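You operate a simulated robot arm through the tools that you are given. There is no shell and no other tool. Be economical: measure what you need, move in short steps, check, and stop when the job is done.

You are at the controls of a simulated robot arm. One attempt, no reset.

JOB
Draw the puller stud home in the hub flange with 3 strokes.
Fine: thick washer over the stud, red cylinder on the washer, then the puller lever; cylinder and washer go back where they stood.

It is judged by the outcome, as a careful person would: the job done as asked, and still so three seconds after it is handed in. It fails if anything else is knocked over, pushed out of place, dropped, spilled or broken.

ROBOT AND FRAMES
A 7-joint arm with a two-finger parallel gripper, fixed in place. Base frame: the origin is at the foot of the arm, x ahead of it, y to its left, z up. Lengths are in m, angles in rad, forces in N, time in s.
With the tool pointing down near the work surface it reaches from about 0.2 to 0.74 m from the base axis. Its first joint turns from -2.897 to 2.897 rad. Payload 1.57 kg.
The TCP is the grasp point between the finger pads, 0.03 m short of the fingertips. In the tool frame z runs along the fingers and y along their closing line. Largest opening 0.11 m; finger width 0.024, thickness 0.012; the body of the gripper, 0.048 by 0.112 m, starts 0.078 m behind the TCP.
Orientation is told as [roll, pitch, yaw] about the base's x, y, z axes, in that order, counted from this pose: with the fingers straight down and closing along the base's y, the tool's x points along the base's -x, its y along +y and its z along -z.

CONTROLS
- The arm moves only by the tool apply_moves. Its argument "commands" is a list of rows, each a list of 3 entries, a list of its own where there are three numbers: the turn, a rotation vector about the tool's x, y, z in units of 5 degrees (1.0 is 5 degrees), then the shift along the tool's x, y, z in units of 25 mm (1.0 is 25 mm), then the opening, from 0 (shut) to 1 (fully open). In form: [[[wx, wy, wz], [tx, ty, tz], gripper], ...]. A call has 1 to 12 rows; each row shifts and turns the commanded pose from where the row before left it, along the tool's axes as they then stand. A call with a number of a shift or a turn outside -1 to 1 is refused whole. Rows are played at 5 a second. More than 0.05 m and 0.15 rad between two rows, or a gripper value outside its range, and nothing of the call is played. Where a pose cannot be reached the arm comes as near as it can. A force on the tool above 40 N (or 10 N above the force at the start of the call, whichever is more), or a blocked arm, ends the call early, and 0.2 s more pass. Each finger travels about 0.045 m/s and halts on what it meets, pressing with about 34 N; the grip force reading is that of the motor and also rises with nothing between the fingers. The clock runs only during rows and for 0.2 s after the last one: add rows that do not move to give the fingers time. It gives the time, the measured TCP pose, the force on the tool (base axes), the opening and the grip force at its end, in the units of the frame above (readings bear some noise).
- Cameras (640 x 400 px; columns grow to the right, rows downward): "scene" is fixed at [0.4015, 0.6486, 1.6966]; the picture's right is [-0.99, -0.11, 0.00], its down [-0.09, 0.76, -0.65] and it looks along [0.07, -0.65, -0.76] (base axes); focal length 355 px, centre (320, 200). "wrist" rides on the gripper at [0.07, 0.016, -0.141] in the tool frame; the picture's right is [-0.23, 0.97, 0.00], its down [-0.85, -0.20, -0.48] and it looks along [-0.47, -0.11, 0.88] (tool axes); focal length 222 px, centre (320, 200). There is no depth. A picture from a camera that has moved, and an enlarged one, comes with that camera's place and axes in the base frame and with its lens.
- get_image(camera): a new picture of that camera. The clock stands still meanwhile.
- raise_lower(by): slides the trunk up (or, below 0, down) by that many m; the arm rides with it, the base frame stays. It gives what a move gives, with no picture.
- zoom(camera, box): a new picture of the part [left, top, right, bottom] of that camera's present view, enlarged. The clock stands still meanwhile.
- close_job(): hands the job in; it is judged then, once.

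Go step by step. Nothing tells you positions but the pictures and the camera data: compare them with the known pose of the tool, close in by small moves and look again before you grip or let go. The budget is 120 turns and 64 pictures, counting those below and the enlarged ones. Unless the task says otherwise, let go and move clear before handing in, and close with one line.

The tools are called by a JSON object that holds its "name" and its "arguments". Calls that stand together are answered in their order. apply_moves: Moves the arm, as the interface text tells. Its arguments: {"type":"object","properties":{"commands":{"type":"array"}},"required":["commands"]} The other tools are called the same way: raise_lower (by) slides the trunk up or down; get_image (camera) takes a picture; zoom (camera, box) takes an enlarged picture of a part of a camera's view; close_job () hands the job in.

At the start:

```text
time: 0.0
tool_pos: [0.4047, 0.0474, 1.2956]
tcp_rot: [-0.001, -0.001, 0.0]
wrist_force: [0.2, 0.2, -0.9]
opening: 0.1101
grasp_force: 0.1
trunk travel left (down, up): [-0.525, 0.065]
```

scene: 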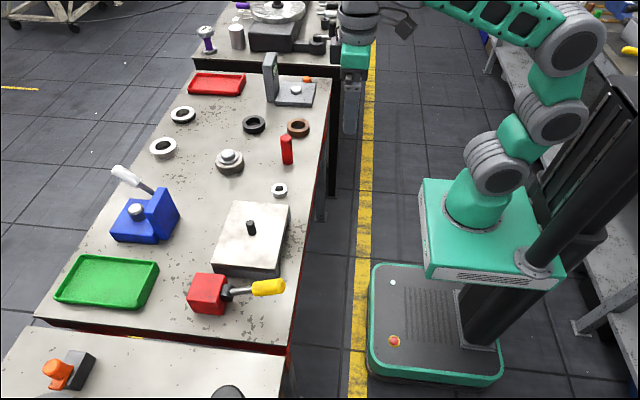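
wrist: 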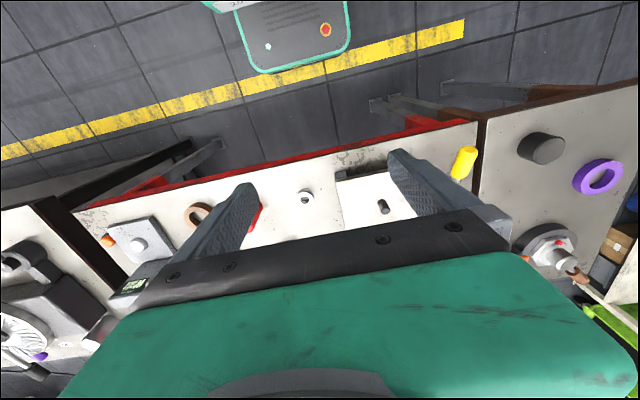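

I see a bench with several washers/rings, a red cylinder, a plate with a stud, and two levered devices (blue with white handle, red with yellow handle). I'll enlarge the views to identify each.

{"name": "zoom", "arguments": {"camera": "scene", "box": [140, 90, 340, 215]}}

{"name": "zoom", "arguments": {"camera": "scene", "box": [90, 160, 310, 320]}}

```text
3.20 times, centred on (240, 152) of scene
camera zoom: at [0.4015, 0.6486, 1.6966], right [-0.99, -0.11, 0.0], down [-0.09, 0.76, -0.65], along [0.07, -0.65, -0.76], focal length 1136 px, centre (576, 352)
```

zoom: 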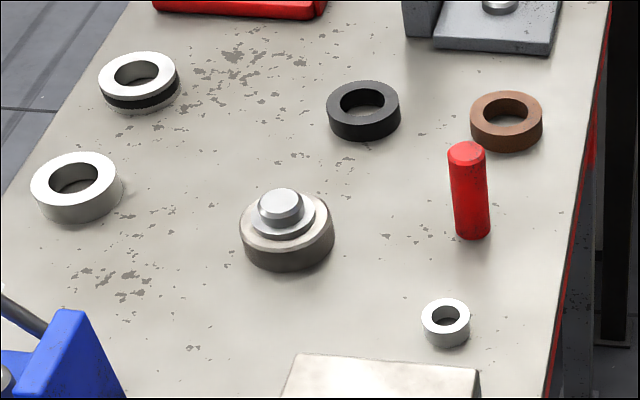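

```text
2.50 times, centred on (200, 240) of scene
camera zoom: at [0.4015, 0.6486, 1.6966], right [-0.99, -0.11, 0.0], down [-0.09, 0.76, -0.65], along [0.07, -0.65, -0.76], focal length 887 px, centre (620, 100)
```

zoom: 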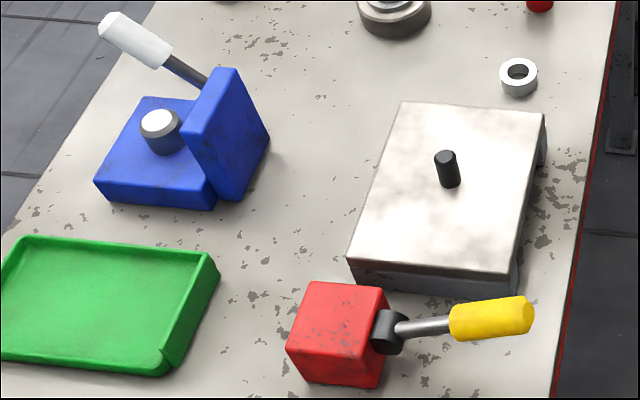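

{"name": "zoom", "arguments": {"camera": "scene", "box": [255, 125, 319, 205]}}

{"name": "zoom", "arguments": {"camera": "scene", "box": [180, 200, 300, 320]}}

{"name": "apply_moves", "arguments": {"commands": [[[0, 0, 0], [-1, -1, 1], 1], [[0, 0, 0], [-1, -1, 1], 1], [[0, 0, 0], [-1, 0, 1], 1], [[0, 0, 0], [-1, 0, 0], 1]]}}

{"name": "get_image", "arguments": {"camera": "wrist"}}

```text
5.00 times, centred on (287, 165) of scene
camera zoom: at [0.4015, 0.6486, 1.6966], right [-0.99, -0.11, 0.0], down [-0.09, 0.76, -0.65], along [0.07, -0.65, -0.76], focal length 1775 px, centre (485, 375)
```

zoom: 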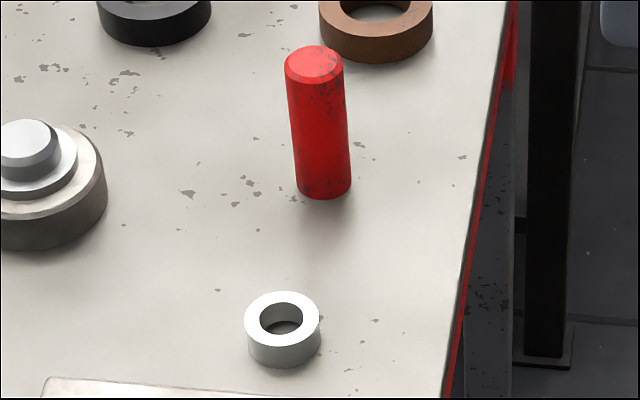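

```text
3.33 times, centred on (240, 260) of scene
camera zoom: at [0.4015, 0.6486, 1.6966], right [-0.99, -0.11, 0.0], down [-0.09, 0.76, -0.65], along [0.07, -0.65, -0.76], focal length 1183 px, centre (587, 0)
```

zoom: 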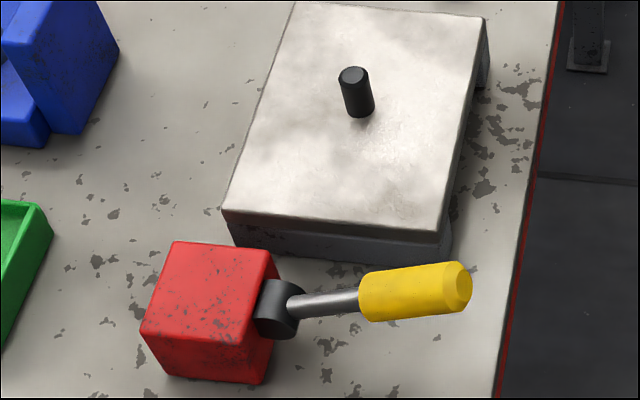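

```text
time: 1.0
tool_pos: [0.5071, -0.0032, 1.2203]
tcp_rot: [-0.001, 0.0, 0.0]
wrist_force: [0.6, -0.2, 0.1]
opening: 0.11
grasp_force: 0.1
trunk travel left (down, up): [-0.525, 0.065]
```

```text
57 pictures are left
camera wrist: at [0.437, 0.014, 1.3636], right [0.23, 0.97, 0.0], down [0.86, -0.2, 0.48], along [0.47, -0.11, -0.88], focal length 222 px, centre (320, 200)
```

wrist: 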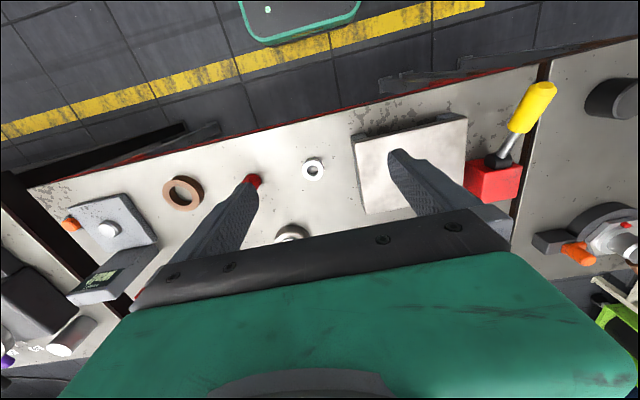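

The plate with the black stud (about 0.63, 0.14) is the flange. The small thick silver ring at about (0.596, -0.046) is the washer, and the yellow lever on the red pump is the puller lever. I move above the washer for a closer look.

{"name": "apply_moves", "arguments": {"commands": [[[0, 0, 0], [-1, -0.6, 1], 1], [[0, 0, 0], [-1, -0.6, 1], 1], [[0, 0, 0], [-1, -0.5, 1], 1], [[0, 0, 0], [-0.5, 0, 1], 1], [[0, 0, 0], [0, 0, 1], 1], [[0, 0, 0], [0, 0, 1], 1], [[0, 0, 0], [0, 0, 0], 1]]}}

{"name": "get_image", "arguments": {"camera": "wrist"}}

{"name": "get_image", "arguments": {"camera": "scene"}}

```text
time: 2.6
tool_pos: [0.5934, -0.0465, 1.0698]
tcp_rot: [-0.001, -0.002, 0.0]
wrist_force: [-0.1, 0.3, 0.2]
opening: 0.1101
grasp_force: 0.0
trunk travel left (down, up): [-0.525, 0.065]
```

```text
56 pictures are left
camera wrist: at [0.5228, -0.0292, 1.2123], right [0.23, 0.97, 0.0], down [0.85, -0.2, 0.48], along [0.47, -0.11, -0.88], focal length 222 px, centre (320, 200)
```

wrist: 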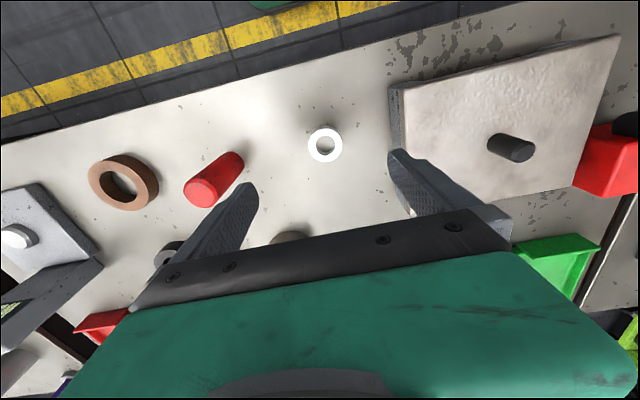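

```text
55 pictures are left
```

scene: 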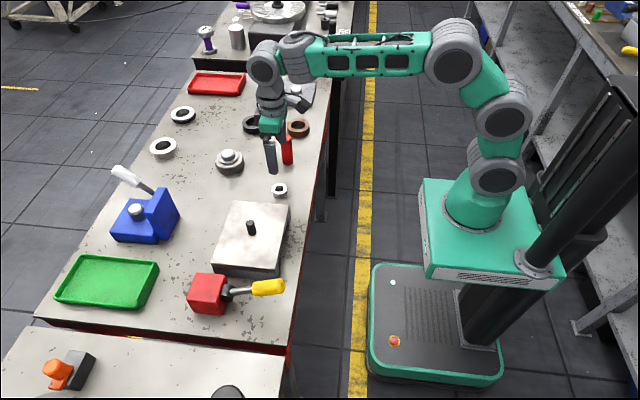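

{"name": "zoom", "arguments": {"camera": "wrist", "box": [280, 110, 376, 170]}}

{"name": "zoom", "arguments": {"camera": "wrist", "box": [380, 20, 640, 210]}}

{"name": "zoom", "arguments": {"camera": "wrist", "box": [160, 130, 256, 220]}}

```text
6.67 times, centred on (328, 140) of wrist
camera zoom: at [0.5228, -0.0292, 1.2123], right [0.23, 0.97, 0.0], down [0.85, -0.2, 0.48], along [0.47, -0.11, -0.88], focal length 1481 px, centre (267, 600)
```

zoom: 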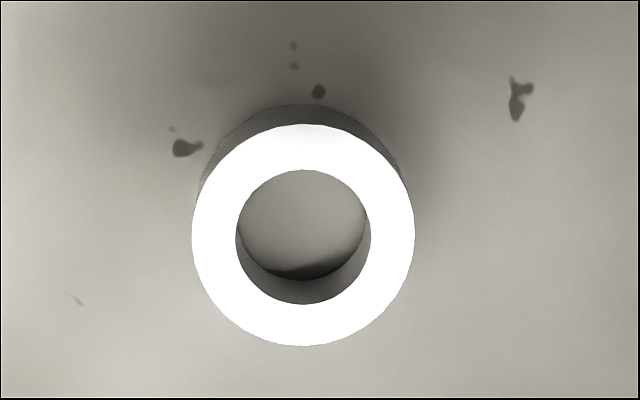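

```text
2.11 times, centred on (510, 115) of wrist
camera zoom: at [0.5228, -0.0292, 1.2123], right [0.23, 0.97, 0.0], down [0.85, -0.2, 0.48], along [0.47, -0.11, -0.88], focal length 468 px, centre (-80, 379)
```

zoom: 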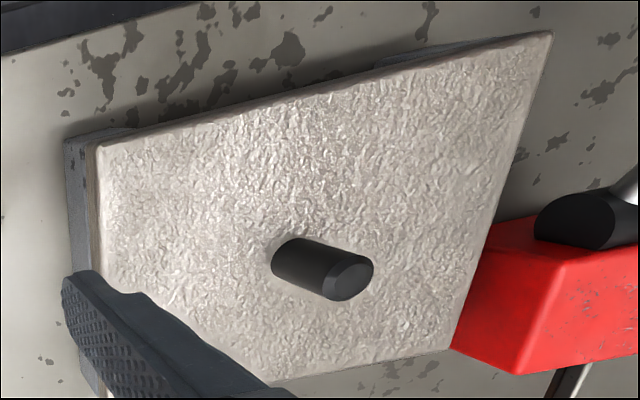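

```text
4.44 times, centred on (208, 175) of wrist
camera zoom: at [0.5228, -0.0292, 1.2123], right [0.23, 0.97, 0.0], down [0.85, -0.2, 0.48], along [0.47, -0.11, -0.88], focal length 987 px, centre (818, 311)
```

zoom: 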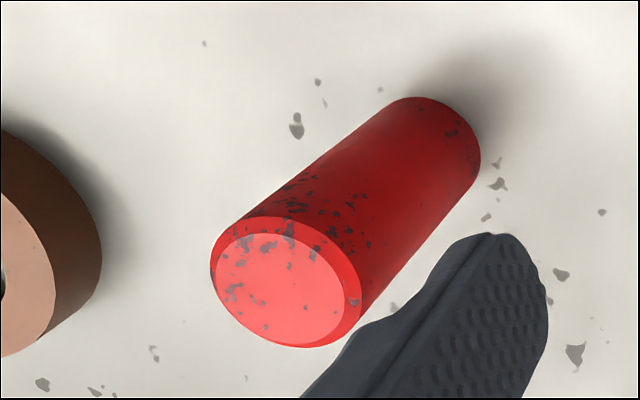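

The washer is about 43 mm wide with a 26 mm hole, 25 mm thick, at (0.599, -0.040). The stud is 22 mm wide and tops out at about (0.627, 0.145, 1.003). Next I descend around the washer.

{"name": "apply_moves", "arguments": {"commands": [[[0, 0, 0], [-0.24, 0.26, 1], 0.75], [[0, 0, 0], [0, 0, 1], 0.75], [[0, 0, 0], [0, 0, 1], 0.75], [[0, 0, 0], [0, 0, 1], 0.75], [[0, 0, 0], [0, 0, 1], 0.75], [[0, 0, 0], [0, 0, 0.4], 0.75], [[0, 0, 0], [0, 0, 0], 0.75]]}}

{"name": "get_image", "arguments": {"camera": "wrist"}}

```text
time: 4.2
tool_pos: [0.5993, -0.0413, 0.9357]
tcp_rot: [0.001, 0.0, -0.001]
wrist_force: [-0.7, 1.0, -0.3]
opening: 0.0827
grasp_force: 0.1
trunk travel left (down, up): [-0.525, 0.065]
```

```text
51 pictures are left
camera wrist: at [0.5296, -0.0242, 1.0782], right [0.23, 0.97, 0.0], down [0.85, -0.2, 0.48], along [0.47, -0.11, -0.88], focal length 222 px, centre (320, 200)
```

wrist: 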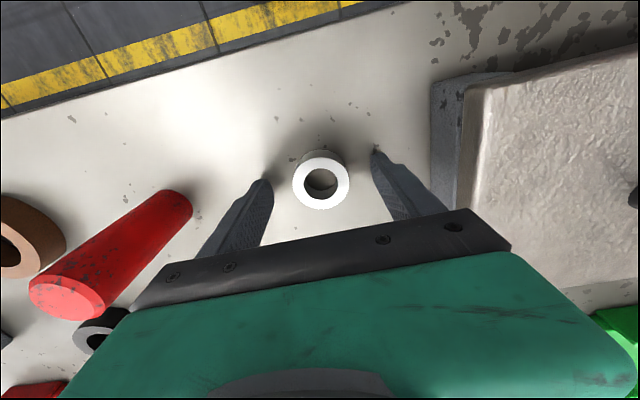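

{"name": "apply_moves", "arguments": {"commands": [[[0, 0, 0], [0.04, 0.06, 0], 0.6], [[0, 0, 0], [0, 0, 0], 0.4], [[0, 0, 0], [0, 0, 0], 0.2], [[0, 0, 0], [0, 0, 0], 0.2], [[0, 0, 0], [0, 0, 0], 0.2]]}}

{"name": "zoom", "arguments": {"camera": "wrist", "box": [240, 130, 400, 230]}}

```text
time: 5.4
tool_pos: [0.5993, -0.0376, 0.9345]
tcp_rot: [0.0, -0.001, -0.001]
wrist_force: [0.2, 0.8, -0.2]
opening: 0.0428
grasp_force: 34.0
trunk travel left (down, up): [-0.525, 0.065]
```

```text
4.00 times, centred on (320, 180) of wrist
camera zoom: at [0.5286, -0.0221, 1.0783], right [0.23, 0.97, 0.0], down [0.85, -0.2, 0.48], along [0.47, -0.11, -0.88], focal length 888 px, centre (320, 280)
```

zoom: 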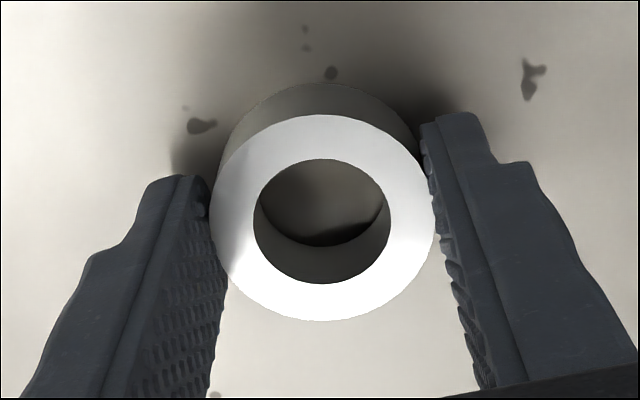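

The washer is gripped. I lift it and carry it to above the stud.

{"name": "apply_moves", "arguments": {"commands": [[[0, 0, 0], [0, 0, -1], 0.2], [[0, 0, 0], [0, 0, -1], 0.2], [[0, 0, 0], [0, 0, -1], 0.2], [[0, 0, 0], [0, 0, -1], 0.2], [[0, 0, 0], [0, 0.5, -0.6], 0.2], [[0, 0, 0], [-0.3, 1, 0], 0.2], [[0, 0, 0], [-0.3, 1, 0], 0.2], [[0, 0, 0], [-0.3, 1, 0], 0.2], [[0, 0, 0], [-0.25, 1, 0], 0.2], [[0, 0, 0], [0, 1, 0], 0.2], [[0, 0, 0], [0, 1, 0], 0.2], [[0, 0, 0], [0, 0.8, 0], 0.2]]}}

{"name": "zoom", "arguments": {"camera": "wrist", "box": [240, 100, 400, 200]}}

{"name": "zoom", "arguments": {"camera": "scene", "box": [190, 170, 310, 270]}}

```text
time: 8.0
tool_pos: [0.6256, 0.1441, 1.0488]
tcp_rot: [0.0, 0.0, -0.001]
wrist_force: [-0.7, 0.7, -0.8]
opening: 0.043
grasp_force: 33.9
trunk travel left (down, up): [-0.525, 0.065]
```

```text
4.00 times, centred on (320, 150) of wrist
camera zoom: at [0.5558, 0.1615, 1.1915], right [0.23, 0.97, 0.0], down [0.85, -0.2, 0.48], along [0.47, -0.11, -0.88], focal length 888 px, centre (320, 400)
```

zoom: 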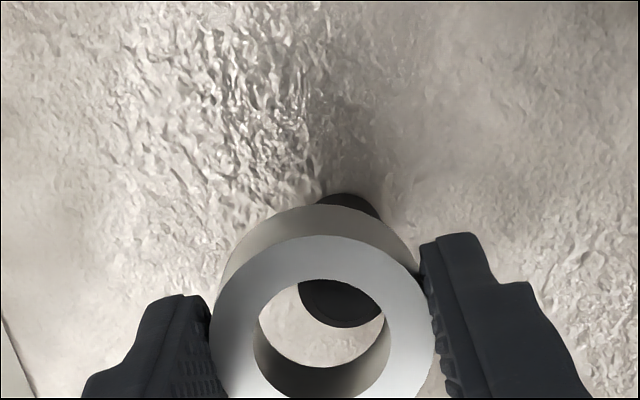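

```text
4.00 times, centred on (250, 220) of scene
camera zoom: at [0.4015, 0.6486, 1.6966], right [-0.99, -0.11, 0.0], down [-0.09, 0.76, -0.65], along [0.07, -0.65, -0.76], focal length 1420 px, centre (600, 120)
```

zoom: 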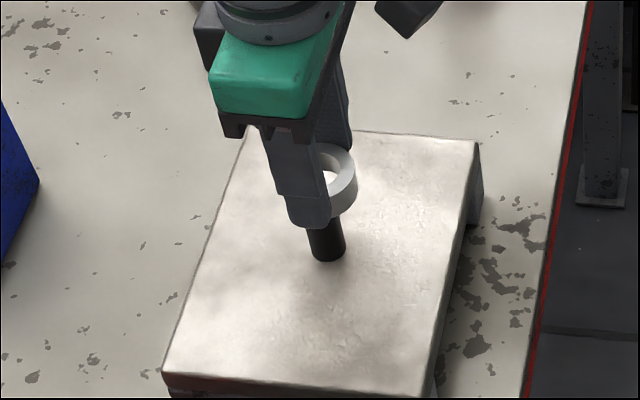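

{"name": "apply_moves", "arguments": {"commands": [[[0, 0, 0], [-1, 0, 0], 0.2], [[0, 0, 0], [-1, 0, 0], 0.2], [[0, 0, 0], [0, 0, 0], 0.2]]}}

{"name": "zoom", "arguments": {"camera": "wrist", "box": [264, 50, 392, 130]}}

{"name": "zoom", "arguments": {"camera": "scene", "box": [210, 190, 290, 240]}}

```text
time: 8.8
tool_pos: [0.6726, 0.1461, 1.0462]
tcp_rot: [0.0, 0.001, 0.0]
wrist_force: [0.0, -1.2, -0.6]
opening: 0.0429
grasp_force: 34.1
trunk travel left (down, up): [-0.525, 0.065]
```

```text
5.00 times, centred on (328, 90) of wrist
camera zoom: at [0.6048, 0.1625, 1.1898], right [0.23, 0.97, 0.0], down [0.85, -0.2, 0.48], along [0.47, -0.11, -0.88], focal length 1111 px, centre (280, 750)
```

zoom: 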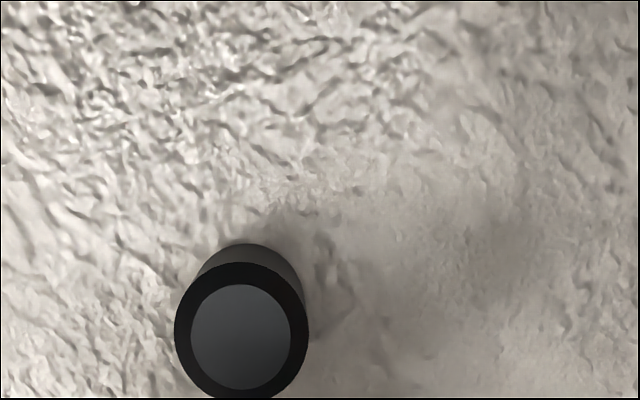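

```text
8.00 times, centred on (250, 215) of scene
camera zoom: at [0.4015, 0.6486, 1.6966], right [-0.99, -0.11, 0.0], down [-0.09, 0.76, -0.65], along [0.07, -0.65, -0.76], focal length 2839 px, centre (880, 80)
```

zoom: 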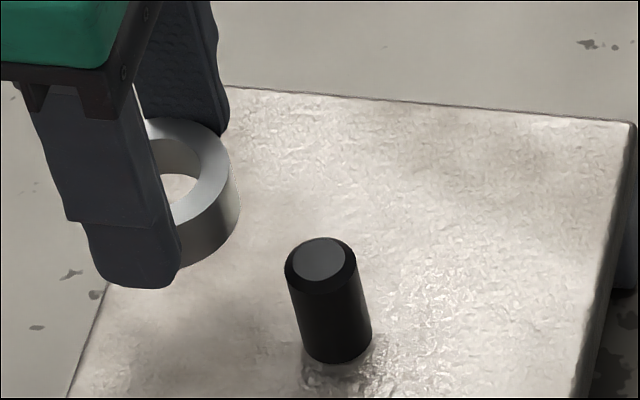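

{"name": "apply_moves", "arguments": {"commands": [[[0, 0, 0], [1, 0.15, 0], 0.2], [[0, 0, 0], [0.76, 0, 0], 0.2], [[0, 0, 0], [0, 0, 0.25], 0.2], [[0, 0, 0], [0, 0, 0], 0.2]]}}

{"name": "zoom", "arguments": {"camera": "wrist", "box": [256, 120, 384, 200]}}

{"name": "zoom", "arguments": {"camera": "scene", "box": [210, 190, 290, 240]}}

```text
time: 9.8
tool_pos: [0.6322, 0.1487, 1.0431]
tcp_rot: [0.001, 0.0, 0.003]
wrist_force: [0.2, -0.1, -1.5]
opening: 0.0429
grasp_force: 34.1
trunk travel left (down, up): [-0.525, 0.065]
```

```text
5.00 times, centred on (320, 160) of wrist
camera zoom: at [0.5625, 0.1657, 1.1853], right [0.23, 0.97, 0.0], down [0.85, -0.2, 0.48], along [0.47, -0.11, -0.88], focal length 1111 px, centre (320, 400)
```

zoom: 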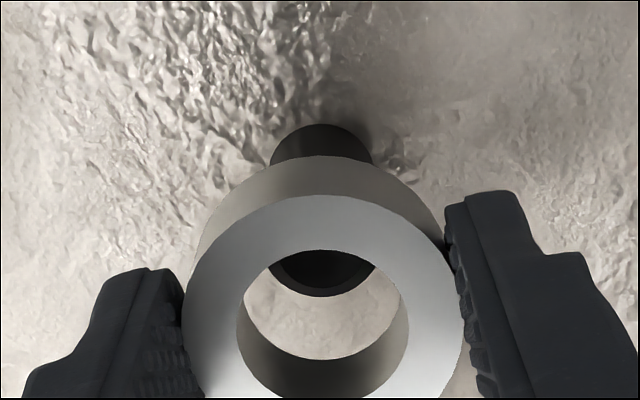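

```text
8.00 times, centred on (250, 215) of scene
camera zoom: at [0.4015, 0.6486, 1.6966], right [-0.99, -0.11, 0.0], down [-0.09, 0.76, -0.65], along [0.07, -0.65, -0.76], focal length 2839 px, centre (880, 80)
```

zoom: 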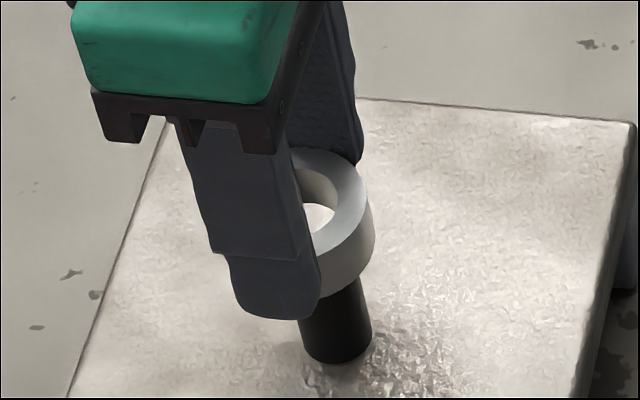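

The washer is now lined up on the stud. I lower it in small steps and watch the force.

{"name": "apply_moves", "arguments": {"commands": [[[0, 0, 0], [0, 0, 0.4], 0.2], [[0, 0, 0], [0, 0, 0.4], 0.2], [[0, 0, 0], [0, 0, 0], 0.2]]}}

{"name": "zoom", "arguments": {"camera": "wrist", "box": [256, 120, 384, 200]}}

```text
time: 10.6
tool_pos: [0.6324, 0.1486, 1.0221]
tcp_rot: [0.001, 0.002, 0.0]
wrist_force: [-7.2, -2.2, 0.1]
opening: 0.0429
grasp_force: 33.7
trunk travel left (down, up): [-0.525, 0.065]
```

```text
5.00 times, centred on (320, 160) of wrist
camera zoom: at [0.5615, 0.1662, 1.1645], right [0.23, 0.97, 0.0], down [0.86, -0.2, 0.48], along [0.46, -0.11, -0.88], focal length 1111 px, centre (320, 400)
```

zoom: 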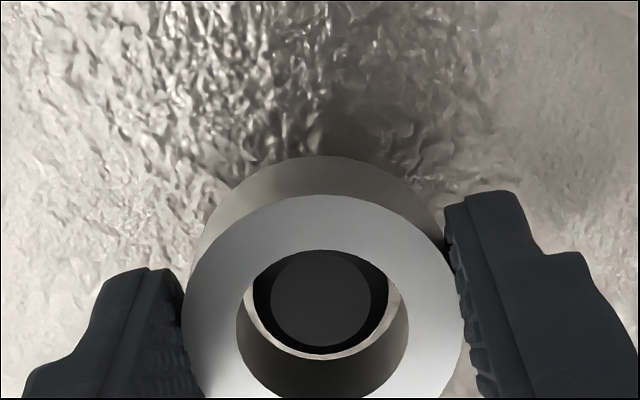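

{"name": "apply_moves", "arguments": {"commands": [[[0, 0, 0], [0.06, 0, 0], 0.2], [[0, 0, 0], [0, 0, 0], 0.2]]}}

```text
time: 11.2
tool_pos: [0.6303, 0.1479, 1.0222]
tcp_rot: [0.0, -0.001, -0.002]
wrist_force: [-1.5, 0.6, -0.3]
opening: 0.043
grasp_force: 34.0
trunk travel left (down, up): [-0.525, 0.065]
```

{"name": "apply_moves", "arguments": {"commands": [[[0, 0, 0], [0.02, 0, 0.4], 0.2], [[0, 0, 0], [0, 0, 0.4], 0.2], [[0, 0, 0], [0, 0, 0.2], 0.2], [[0, 0, 0], [0, 0, 0], 0.2]]}}

{"name": "zoom", "arguments": {"camera": "scene", "box": [210, 190, 290, 240]}}

```text
time: 12.2
tool_pos: [0.6297, 0.1479, 0.9974]
tcp_rot: [0.001, -0.002, -0.002]
wrist_force: [0.5, -0.3, -1.2]
opening: 0.043
grasp_force: 34.6
trunk travel left (down, up): [-0.525, 0.065]
```

```text
8.00 times, centred on (250, 215) of scene
camera zoom: at [0.4015, 0.6486, 1.6966], right [-0.99, -0.11, 0.0], down [-0.09, 0.76, -0.65], along [0.07, -0.65, -0.76], focal length 2839 px, centre (880, 80)
```

zoom: 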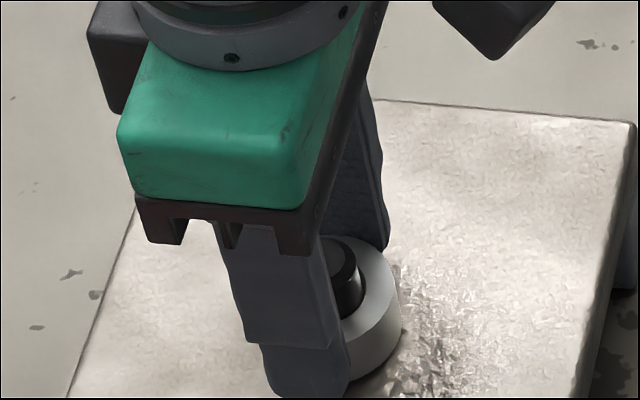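

{"name": "apply_moves", "arguments": {"commands": [[[0, 0, 0], [0, 0, 0.12], 0.2], [[0, 0, 0], [0, 0, 0.12], 0.2], [[0, 0, 0], [0, 0, 0.1], 0.2], [[0, 0, 0], [0, 0, 0], 0.2]]}}

```text
time: 13.2
tool_pos: [0.6316, 0.1481, 0.9928]
tcp_rot: [0.004, -0.005, 0.0]
wrist_force: [0.5, -0.1, 23.0]
opening: 0.0431
grasp_force: 33.9
trunk travel left (down, up): [-0.525, 0.065]
```

The washer is down on the plate. I ease off, open the fingers and rise.

{"name": "apply_moves", "arguments": {"commands": [[[0, 0, 0], [0, 0, -0.15], 0.2], [[0, 0, 0], [0, 0, 0], 0.5], [[0, 0, 0], [0, 0, 0], 0.7], [[0, 0, 0], [0, 0, 0], 0.7], [[0, 0, 0], [0, 0, -1], 0.7], [[0, 0, 0], [0, 0, -1], 0.7], [[0, 0, 0], [0, 0, -1], 0.7], [[0, 0, 0], [0, 0, -1], 0.7], [[0, 0, 0], [0, 0, -1], 0.7], [[0, 0, 0], [0, 0, -1], 0.7], [[0, 0, 0], [0, 0, -1], 0.7]]}}

{"name": "get_image", "arguments": {"camera": "wrist"}}

{"name": "zoom", "arguments": {"camera": "scene", "box": [210, 190, 290, 240]}}

```text
time: 15.6
tool_pos: [0.6317, 0.1468, 1.1684]
tcp_rot: [0.0, 0.001, -0.002]
wrist_force: [-0.2, -0.3, 0.1]
opening: 0.077
grasp_force: 0.0
trunk travel left (down, up): [-0.525, 0.065]
```

```text
41 pictures are left
camera wrist: at [0.5626, 0.1638, 1.3113], right [0.23, 0.97, 0.0], down [0.86, -0.2, 0.48], along [0.46, -0.11, -0.88], focal length 222 px, centre (320, 200)
```

wrist: 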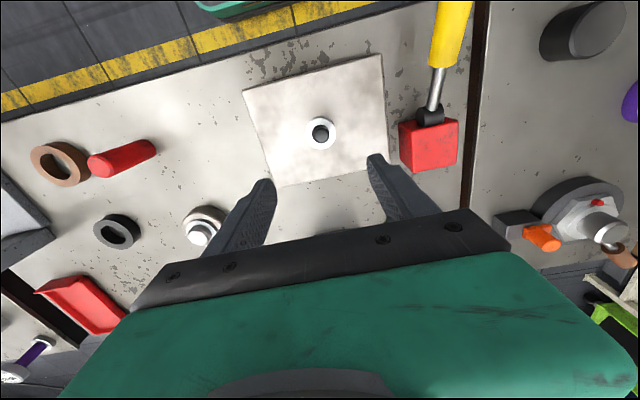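

```text
8.00 times, centred on (250, 215) of scene
camera zoom: at [0.4015, 0.6486, 1.6966], right [-0.99, -0.11, 0.0], down [-0.09, 0.76, -0.65], along [0.07, -0.65, -0.76], focal length 2839 px, centre (880, 80)
```

zoom: 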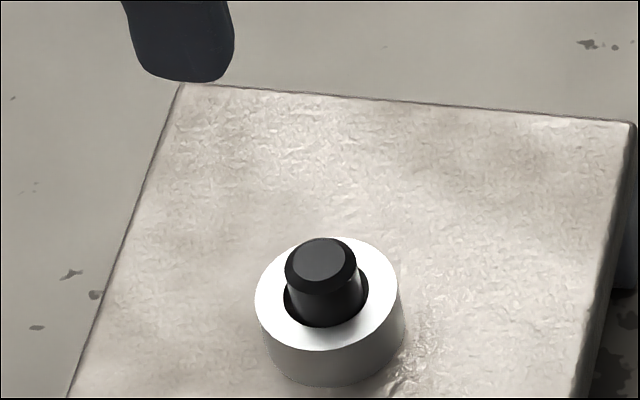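

The washer sits flat over the stud. Now to the red cylinder at about (0.596, -0.174), top at z≈1.008.

{"name": "apply_moves", "arguments": {"commands": [[[0, 0, 0], [0.5, -1, 0], 0.75], [[0, 0, 0], [0.5, -1, 0], 0.75], [[0, 0, 0], [0.4, -1, 0], 0.75], [[0, 0, 0], [0, -1, 0], 0.75], [[0, 0, 0], [0, -1, 0], 0.75], [[0, 0, 0], [0, -1, 0], 0.75], [[0, 0, 0], [0, -1, 0], 0.75], [[0, 0, 0], [0, -1, 0], 0.75], [[0, 0, 0], [0, -1, 0], 0.75], [[0, 0, 0], [0, -1, 0], 0.75], [[0, 0, 0], [0, -1, 0], 0.75], [[0, 0, 0], [0, -1, 0], 0.75]]}}

{"name": "apply_moves", "arguments": {"commands": [[[0, 0, 0], [0, -0.86, 1], 0.75], [[0, 0, 0], [0, 0, 1], 0.75], [[0, 0, 0], [0, 0, 0.5], 0.75], [[0, 0, 0], [0, 0, 0], 0.75]]}}

{"name": "get_image", "arguments": {"camera": "wrist"}}

```text
time: 18.2
tool_pos: [0.5933, -0.1543, 1.1637]
tcp_rot: [0.0, 0.001, -0.002]
wrist_force: [0.5, 0.9, -0.3]
opening: 0.0825
grasp_force: 0.2
trunk travel left (down, up): [-0.525, 0.065]
```

```text
time: 19.2
tool_pos: [0.5934, -0.1732, 1.1038]
tcp_rot: [0.001, 0.0, 0.001]
wrist_force: [-0.6, 0.3, 0.2]
opening: 0.0822
grasp_force: 0.0
trunk travel left (down, up): [-0.525, 0.065]
```

```text
39 pictures are left
camera wrist: at [0.5238, -0.1567, 1.2469], right [0.23, 0.97, 0.0], down [0.85, -0.2, 0.48], along [0.47, -0.11, -0.88], focal length 222 px, centre (320, 200)
```

wrist: 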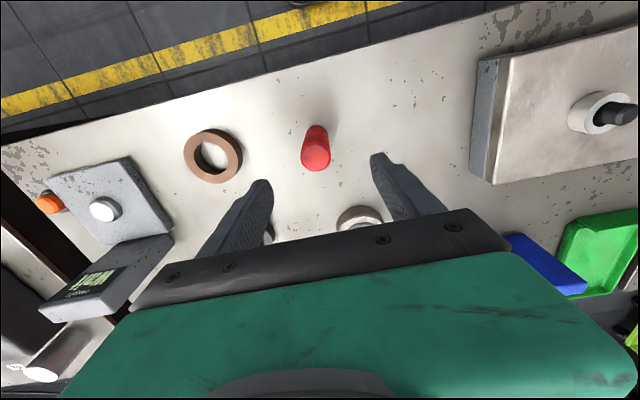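

{"name": "zoom", "arguments": {"camera": "wrist", "box": [272, 110, 368, 180]}}

```text
5.71 times, centred on (320, 145) of wrist
camera zoom: at [0.5238, -0.1567, 1.2469], right [0.23, 0.97, 0.0], down [0.85, -0.2, 0.48], along [0.47, -0.11, -0.88], focal length 1269 px, centre (320, 514)
```

zoom: 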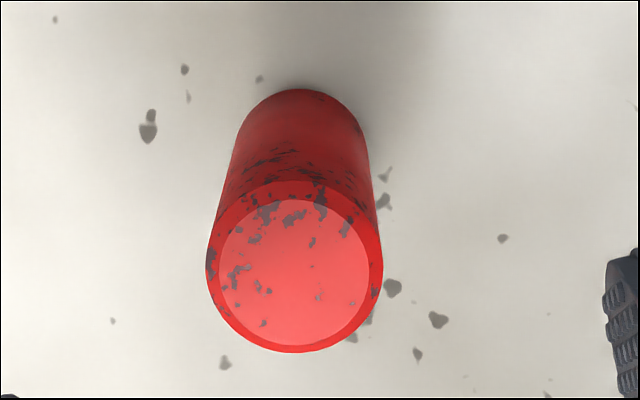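

{"name": "apply_moves", "arguments": {"commands": [[[0, 0, 0], [-0.16, -0.28, 0.5], 0.75], [[0, 0, 0], [0, 0, 1], 0.75], [[0, 0, 0], [0, 0, 1], 0.75], [[0, 0, 0], [0, 0, 1], 0.75], [[0, 0, 0], [0, 0, 1], 0.75], [[0, 0, 0], [0, 0, 0.86], 0.75], [[0, 0, 0], [0, 0, 0], 0.75]]}}

{"name": "get_image", "arguments": {"camera": "wrist"}}

```text
time: 20.8
tool_pos: [0.5998, -0.1789, 0.9727]
tcp_rot: [0.0, 0.0, 0.001]
wrist_force: [-0.2, -1.0, -0.4]
opening: 0.0827
grasp_force: 0.0
trunk travel left (down, up): [-0.525, 0.065]
```

```text
37 pictures are left
camera wrist: at [0.5294, -0.1625, 1.1157], right [0.23, 0.97, 0.0], down [0.85, -0.2, 0.48], along [0.47, -0.11, -0.88], focal length 222 px, centre (320, 200)
```

wrist: 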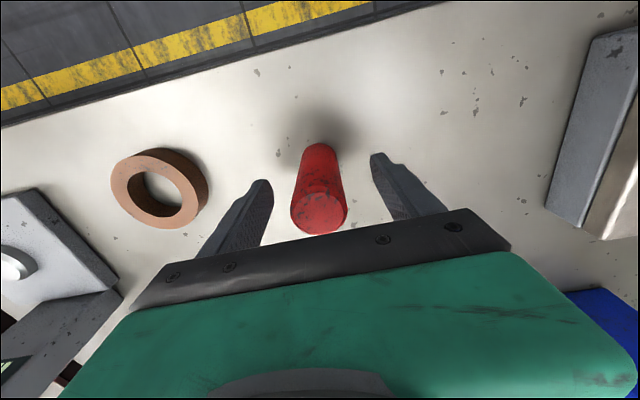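

{"name": "apply_moves", "arguments": {"commands": [[[0, 0, 0], [0, 0, 0], 0.5], [[0, 0, 0], [0, 0, 0], 0.3], [[0, 0, 0], [0, 0, 0], 0.15], [[0, 0, 0], [0, 0, 0], 0.15], [[0, 0, 0], [0, 0, 0], 0.15]]}}

{"name": "zoom", "arguments": {"camera": "wrist", "box": [240, 130, 400, 240]}}

```text
time: 22.0
tool_pos: [0.5985, -0.1787, 0.9735]
tcp_rot: [0.001, -0.002, 0.0]
wrist_force: [-0.6, -1.1, 0.6]
opening: 0.0355
grasp_force: 32.6
trunk travel left (down, up): [-0.525, 0.065]
```

```text
3.64 times, centred on (320, 185) of wrist
camera zoom: at [0.5294, -0.1625, 1.1159], right [0.23, 0.97, 0.0], down [0.85, -0.2, 0.48], along [0.47, -0.11, -0.88], focal length 808 px, centre (320, 254)
```

zoom: 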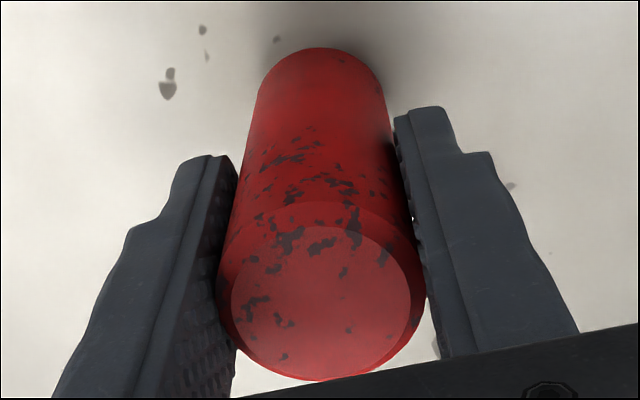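

Cylinder gripped. I lift it and carry it to a spot beside the stud, so I can measure the offset before lining it up.

{"name": "apply_moves", "arguments": {"commands": [[[0, 0, 0], [0, 0, -1], 0.15], [[0, 0, 0], [0, 0, -1], 0.15], [[0, 0, 0], [0, 0, -1], 0.15], [[0, 0, 0], [0, 0, -1], 0.15], [[0, 0, 0], [0, 0, -1], 0.15], [[0, 0, 0], [-0.5, 0.5, -1], 0.15], [[0, 0, 0], [-0.5, 1, -0.3], 0.15], [[0, 0, 0], [-0.5, 1, 0], 0.15], [[0, 0, 0], [-0.5, 1, 0], 0.15], [[0, 0, 0], [-0.5, 1, 0], 0.15], [[0, 0, 0], [-0.6, 1, 0], 0.15], [[0, 0, 0], [0, 1, 0], 0.15]]}}

{"name": "apply_moves", "arguments": {"commands": [[[0, 0, 0], [0, 1, 0], 0.15], [[0, 0, 0], [0, 1, 0], 0.15], [[0, 0, 0], [0, 1, 0], 0.15], [[0, 0, 0], [0, 1, 0], 0.15], [[0, 0, 0], [0, 1, 0], 0.15], [[0, 0, 0], [0, 1, 0], 0.15], [[0, 0, 0], [0, 0.6, 0], 0.15], [[0, 0, 0], [0, 0, 0], 0.15]]}}

{"name": "zoom", "arguments": {"camera": "wrist", "box": [256, 60, 384, 140]}}

{"name": "zoom", "arguments": {"camera": "scene", "box": [194, 140, 306, 240]}}

```text
time: 24.6
tool_pos: [0.6761, -0.0189, 1.1325]
tcp_rot: [-0.001, 0.0, -0.001]
wrist_force: [-0.4, 0.4, -4.2]
opening: 0.0356
grasp_force: 34.0
trunk travel left (down, up): [-0.525, 0.065]
```

```text
time: 26.4
tool_pos: [0.6773, 0.1481, 1.1314]
tcp_rot: [-0.001, 0.001, -0.001]
wrist_force: [0.5, -0.7, -3.1]
opening: 0.0354
grasp_force: 33.5
trunk travel left (down, up): [-0.525, 0.065]
```

```text
5.00 times, centred on (320, 100) of wrist
camera zoom: at [0.6066, 0.1644, 1.274], right [0.23, 0.97, 0.0], down [0.86, -0.2, 0.48], along [0.47, -0.11, -0.88], focal length 1111 px, centre (320, 700)
```

zoom: 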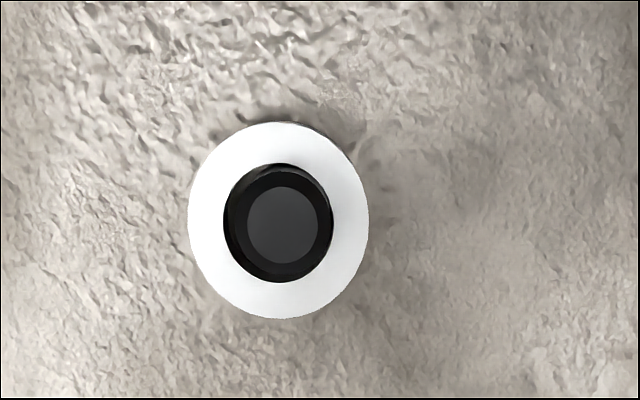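

```text
4.00 times, centred on (250, 190) of scene
camera zoom: at [0.4015, 0.6486, 1.6966], right [-0.99, -0.11, 0.0], down [-0.09, 0.76, -0.65], along [0.07, -0.65, -0.76], focal length 1420 px, centre (600, 240)
```

zoom: 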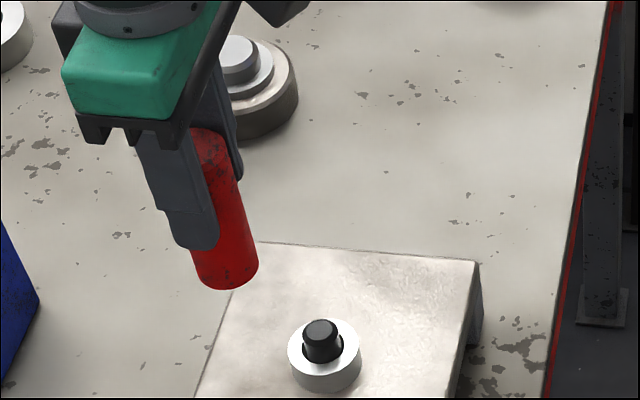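

{"name": "apply_moves", "arguments": {"commands": [[[0, 0, 0], [1, 0.06, 0], 0.15], [[0, 0, 0], [0.75, 0, 0], 0.15], [[0, 0, 0], [0, 0, 0.8], 0.15], [[0, 0, 0], [0, 0, 0.8], 0.15], [[0, 0, 0], [0, 0, 0.2], 0.15], [[0, 0, 0], [0, 0, 0], 0.15]]}}

{"name": "zoom", "arguments": {"camera": "wrist", "box": [240, 110, 400, 210]}}

{"name": "zoom", "arguments": {"camera": "scene", "box": [210, 180, 290, 240]}}

```text
time: 27.8
tool_pos: [0.6331, 0.1491, 1.0834]
tcp_rot: [-0.001, -0.001, -0.001]
wrist_force: [0.5, 0.2, -3.2]
opening: 0.0355
grasp_force: 33.8
trunk travel left (down, up): [-0.525, 0.065]
```

```text
4.00 times, centred on (320, 160) of wrist
camera zoom: at [0.5633, 0.1659, 1.2278], right [0.23, 0.97, 0.0], down [0.86, -0.2, 0.48], along [0.47, -0.11, -0.88], focal length 888 px, centre (320, 360)
```

zoom: 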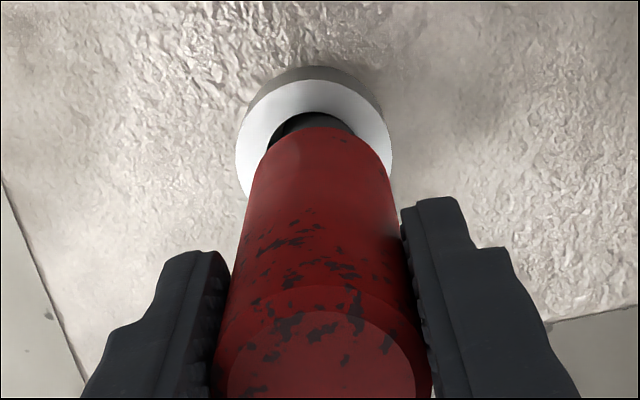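

```text
6.67 times, centred on (250, 210) of scene
camera zoom: at [0.4015, 0.6486, 1.6966], right [-0.99, -0.11, 0.0], down [-0.09, 0.76, -0.65], along [0.07, -0.65, -0.76], focal length 2366 px, centre (787, 133)
```

zoom: 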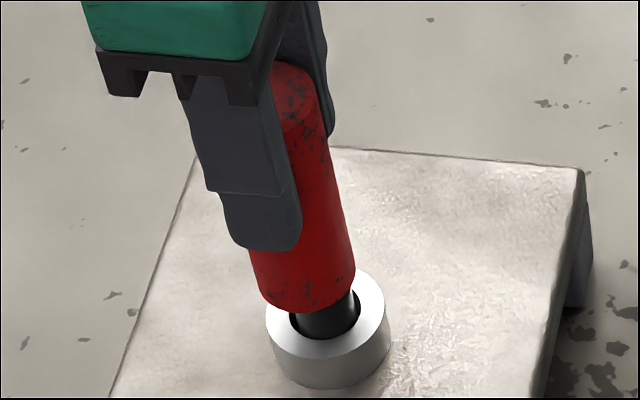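

{"name": "apply_moves", "arguments": {"commands": [[[0, 0, 0], [0.11, -0.02, 0], 0.15], [[0, 0, 0], [0, 0, 0], 0.15]]}}

{"name": "zoom", "arguments": {"camera": "scene", "box": [220, 195, 276, 235]}}

```text
time: 28.4
tool_pos: [0.6302, 0.1504, 1.085]
tcp_rot: [-0.001, 0.001, 0.0]
wrist_force: [0.1, 0.3, -3.2]
opening: 0.0355
grasp_force: 33.9
trunk travel left (down, up): [-0.525, 0.065]
```

```text
10.00 times, centred on (248, 215) of scene
camera zoom: at [0.4015, 0.6486, 1.6966], right [-0.99, -0.11, 0.0], down [-0.09, 0.76, -0.65], along [0.07, -0.65, -0.76], focal length 3549 px, centre (1040, 50)
```

zoom: 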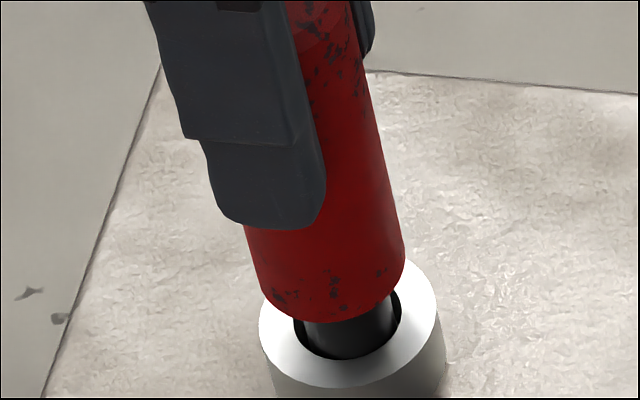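

{"name": "apply_moves", "arguments": {"commands": [[[0, 0, 0], [0, 0, 0.2], 0.15], [[0, 0, 0], [0, 0, 0.2], 0.15], [[0, 0, 0], [0, 0, 0.1], 0.15], [[0, 0, 0], [0, 0, 0], 0.15]]}}

{"name": "zoom", "arguments": {"camera": "scene", "box": [220, 195, 276, 235]}}

```text
time: 29.4
tool_pos: [0.6298, 0.1481, 1.0701]
tcp_rot: [-0.001, 0.0, 0.001]
wrist_force: [-0.5, 0.0, -4.3]
opening: 0.0353
grasp_force: 34.6
trunk travel left (down, up): [-0.525, 0.065]
```

```text
10.00 times, centred on (248, 215) of scene
camera zoom: at [0.4015, 0.6486, 1.6966], right [-0.99, -0.11, 0.0], down [-0.09, 0.76, -0.65], along [0.07, -0.65, -0.76], focal length 3549 px, centre (1040, 50)
```

zoom: 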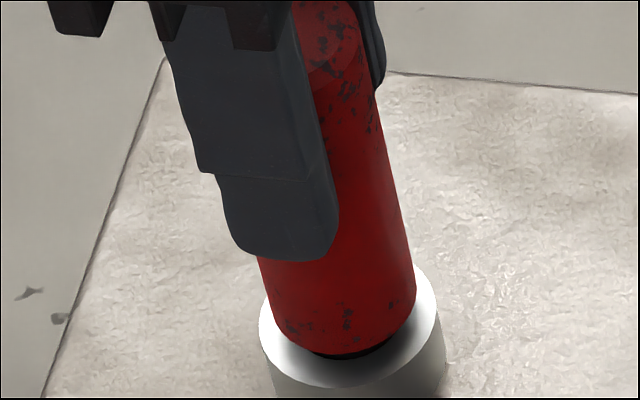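

{"name": "apply_moves", "arguments": {"commands": [[[0, 0, 0], [0, 0, 0.16], 0.15], [[0, 0, 0], [0, 0, 0.16], 0.15], [[0, 0, 0], [0, 0, 0.12], 0.15], [[0, 0, 0], [0, 0, 0], 0.15]]}}

{"name": "zoom", "arguments": {"camera": "scene", "box": [220, 195, 276, 235]}}

```text
time: 30.4
tool_pos: [0.6308, 0.1491, 1.0632]
tcp_rot: [0.002, -0.004, -0.002]
wrist_force: [-0.7, 2.0, 10.0]
opening: 0.0353
grasp_force: 33.9
trunk travel left (down, up): [-0.525, 0.065]
```

```text
10.00 times, centred on (248, 215) of scene
camera zoom: at [0.4015, 0.6486, 1.6966], right [-0.99, -0.11, 0.0], down [-0.09, 0.76, -0.65], along [0.07, -0.65, -0.76], focal length 3549 px, centre (1040, 50)
```

zoom: 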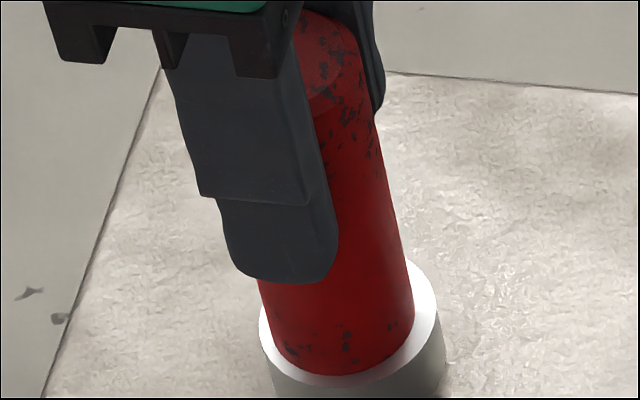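

The cylinder looks seated on the washer. I nudge it to centre, press lightly to confirm, then release.

{"name": "apply_moves", "arguments": {"commands": [[[0, 0, 0], [0, 0, -0.1], 0.15], [[0, 0, 0], [0.06, 0, 0], 0.15], [[0, 0, 0], [0, 0, 0.12], 0.15], [[0, 0, 0], [0, 0, 0], 0.15]]}}

{"name": "apply_moves", "arguments": {"commands": [[[0, 0, 0], [0, 0, -0.1], 0.3], [[0, 0, 0], [0, 0, 0], 0.55], [[0, 0, 0], [0, 0, 0], 0.75], [[0, 0, 0], [0, 0, 0], 0.75], [[0, 0, 0], [0, 0, 0], 0.75]]}}

{"name": "zoom", "arguments": {"camera": "scene", "box": [220, 190, 284, 235]}}

```text
time: 31.4
tool_pos: [0.6287, 0.1476, 1.0617]
tcp_rot: [0.001, -0.003, -0.001]
wrist_force: [-2.2, -1.2, 16.8]
opening: 0.0354
grasp_force: 34.4
trunk travel left (down, up): [-0.525, 0.065]
```

```text
time: 32.6
tool_pos: [0.6291, 0.1479, 1.0623]
tcp_rot: [0.0, 0.0, 0.002]
wrist_force: [0.8, 0.7, 0.2]
opening: 0.0823
grasp_force: 0.0
trunk travel left (down, up): [-0.525, 0.065]
```

```text
8.89 times, centred on (252, 212) of scene
camera zoom: at [0.4015, 0.6486, 1.6966], right [-0.99, -0.11, 0.0], down [-0.09, 0.76, -0.65], along [0.07, -0.65, -0.76], focal length 3155 px, centre (924, 89)
```

zoom: 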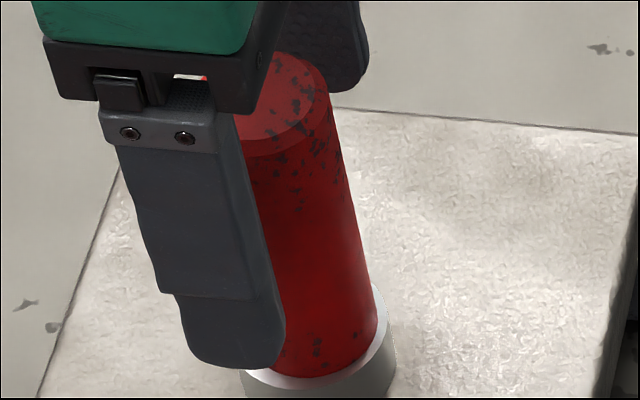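

{"name": "apply_moves", "arguments": {"commands": [[[0, 0, 0], [0, 0, -1], 0.75], [[0, 0, 0], [0, 0, -1], 0.75], [[0, 0, 0], [0, 0, -1], 0.75], [[0, 0, 0], [0, 0, -1], 0.75], [[0, 0, 0], [0, 0, -1], 0.75], [[0, 0, 0], [0.5, 0.5, -1], 0.75], [[0, 0, 0], [1, 1, 0], 0.75], [[0, 0, 0], [1, 1, 0], 0.75], [[0, 0, 0], [0.5, 1, 0], 0.75], [[0, 0, 0], [0, 1, 0], 0.75]]}}

{"name": "get_image", "arguments": {"camera": "wrist"}}

{"name": "zoom", "arguments": {"camera": "scene", "box": [170, 190, 330, 330]}}

```text
time: 34.8
tool_pos: [0.5561, 0.2608, 1.2155]
tcp_rot: [0.001, 0.001, 0.0]
wrist_force: [0.3, -0.1, 0.1]
opening: 0.0826
grasp_force: 0.1
trunk travel left (down, up): [-0.525, 0.065]
```

```text
27 pictures are left
camera wrist: at [0.4851, 0.2776, 1.3587], right [0.23, 0.97, 0.0], down [0.86, -0.2, 0.48], along [0.47, -0.11, -0.88], focal length 222 px, centre (320, 200)
```

wrist: 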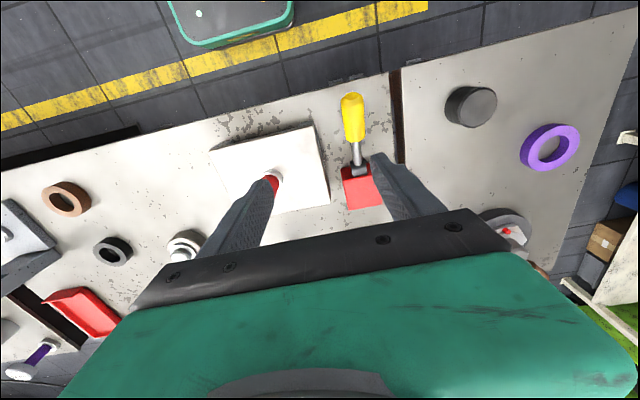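

```text
2.86 times, centred on (250, 260) of scene
camera zoom: at [0.4015, 0.6486, 1.6966], right [-0.99, -0.11, 0.0], down [-0.09, 0.76, -0.65], along [0.07, -0.65, -0.76], focal length 1014 px, centre (520, 29)
```

zoom: 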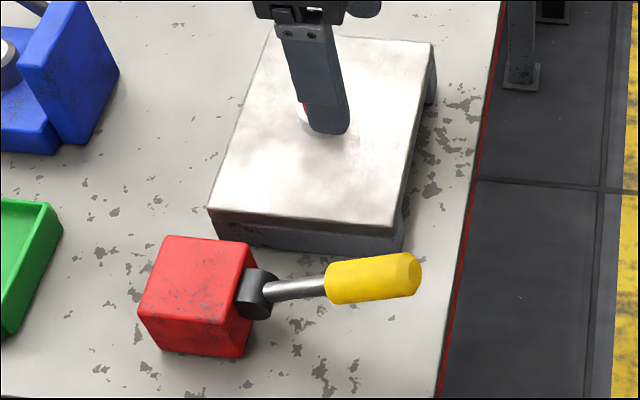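

The lever's pivot is at about (0.644, 0.317, 0.971) and its handle tip at about (0.518, 0.312, 1.022). I go above the handle and check before gripping it.

{"name": "apply_moves", "arguments": {"commands": [[[0, 0, 0], [0.16, 1, 0], 0.75], [[0, 0, 0], [0, 1, 1], 0.75], [[0, 0, 0], [0, 0.1, 1], 0.75], [[0, 0, 0], [0, 0, 1], 0.75], [[0, 0, 0], [0, 0, 1], 0.75], [[0, 0, 0], [0, 0, 0.4], 0.75], [[0, 0, 0], [0, 0, 0], 0.75]]}}

{"name": "get_image", "arguments": {"camera": "wrist"}}

{"name": "zoom", "arguments": {"camera": "scene", "box": [170, 190, 330, 330]}}

```text
time: 36.4
tool_pos: [0.5481, 0.3138, 1.1044]
tcp_rot: [0.001, 0.0, 0.001]
wrist_force: [1.1, -0.2, 0.8]
opening: 0.0824
grasp_force: 0.0
trunk travel left (down, up): [-0.525, 0.065]
```

```text
25 pictures are left
camera wrist: at [0.4784, 0.3304, 1.2461], right [0.23, 0.97, 0.0], down [0.85, -0.2, 0.48], along [0.47, -0.11, -0.88], focal length 222 px, centre (320, 200)
```

wrist: 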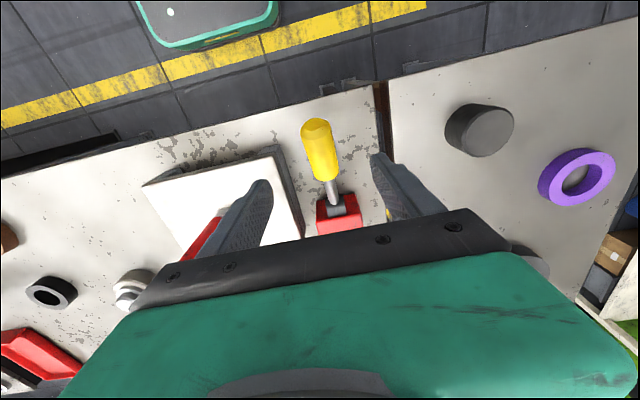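

```text
2.86 times, centred on (250, 260) of scene
camera zoom: at [0.4015, 0.6486, 1.6966], right [-0.99, -0.11, 0.0], down [-0.09, 0.76, -0.65], along [0.07, -0.65, -0.76], focal length 1014 px, centre (520, 29)
```

zoom: 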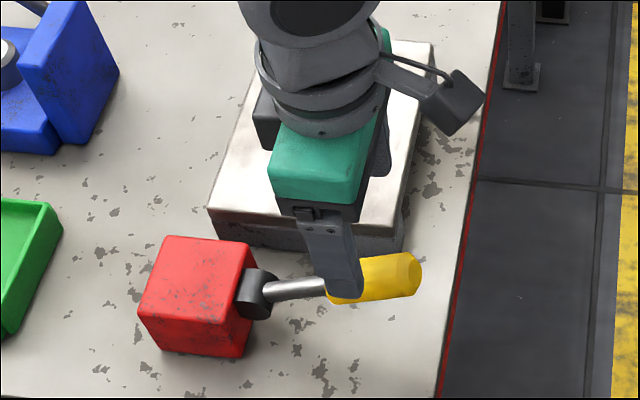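

{"name": "apply_moves", "arguments": {"commands": [[[0, 0, 0], [0, 0.04, 1], 0.75], [[0, 0, 0], [0, 0, 1], 0.75], [[0, 0, 0], [0, 0, 1], 0.75], [[0, 0, 0], [0, 0, 0.36], 0.75], [[0, 0, 0], [0, 0, 0], 0.75]]}}

{"name": "zoom", "arguments": {"camera": "scene", "box": [210, 240, 306, 320]}}

{"name": "get_image", "arguments": {"camera": "wrist"}}

```text
time: 37.6
tool_pos: [0.5504, 0.3141, 1.0197]
tcp_rot: [0.001, -0.001, 0.001]
wrist_force: [-0.1, 0.0, 0.2]
opening: 0.0826
grasp_force: 0.1
trunk travel left (down, up): [-0.525, 0.065]
```

```text
5.00 times, centred on (258, 280) of scene
camera zoom: at [0.4015, 0.6486, 1.6966], right [-0.99, -0.11, 0.0], down [-0.09, 0.76, -0.65], along [0.07, -0.65, -0.76], focal length 1775 px, centre (630, -200)
```

zoom: 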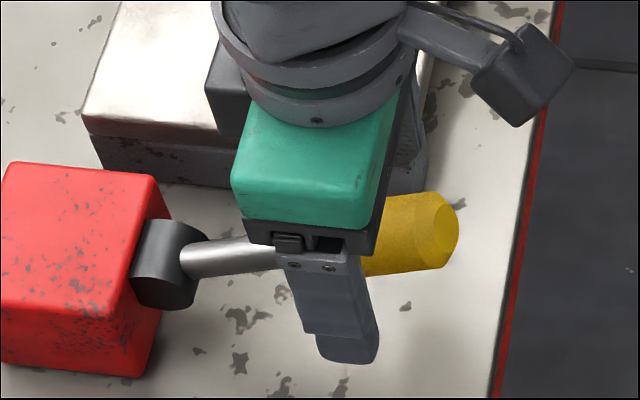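

```text
22 pictures are left
camera wrist: at [0.4794, 0.3304, 1.1617], right [0.23, 0.97, 0.0], down [0.85, -0.2, 0.48], along [0.47, -0.11, -0.88], focal length 222 px, centre (320, 200)
```

wrist: 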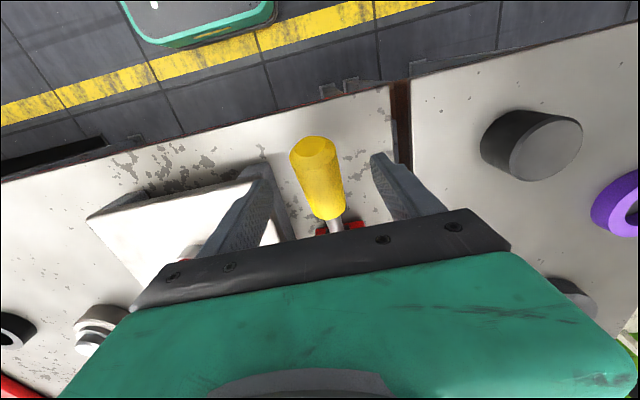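

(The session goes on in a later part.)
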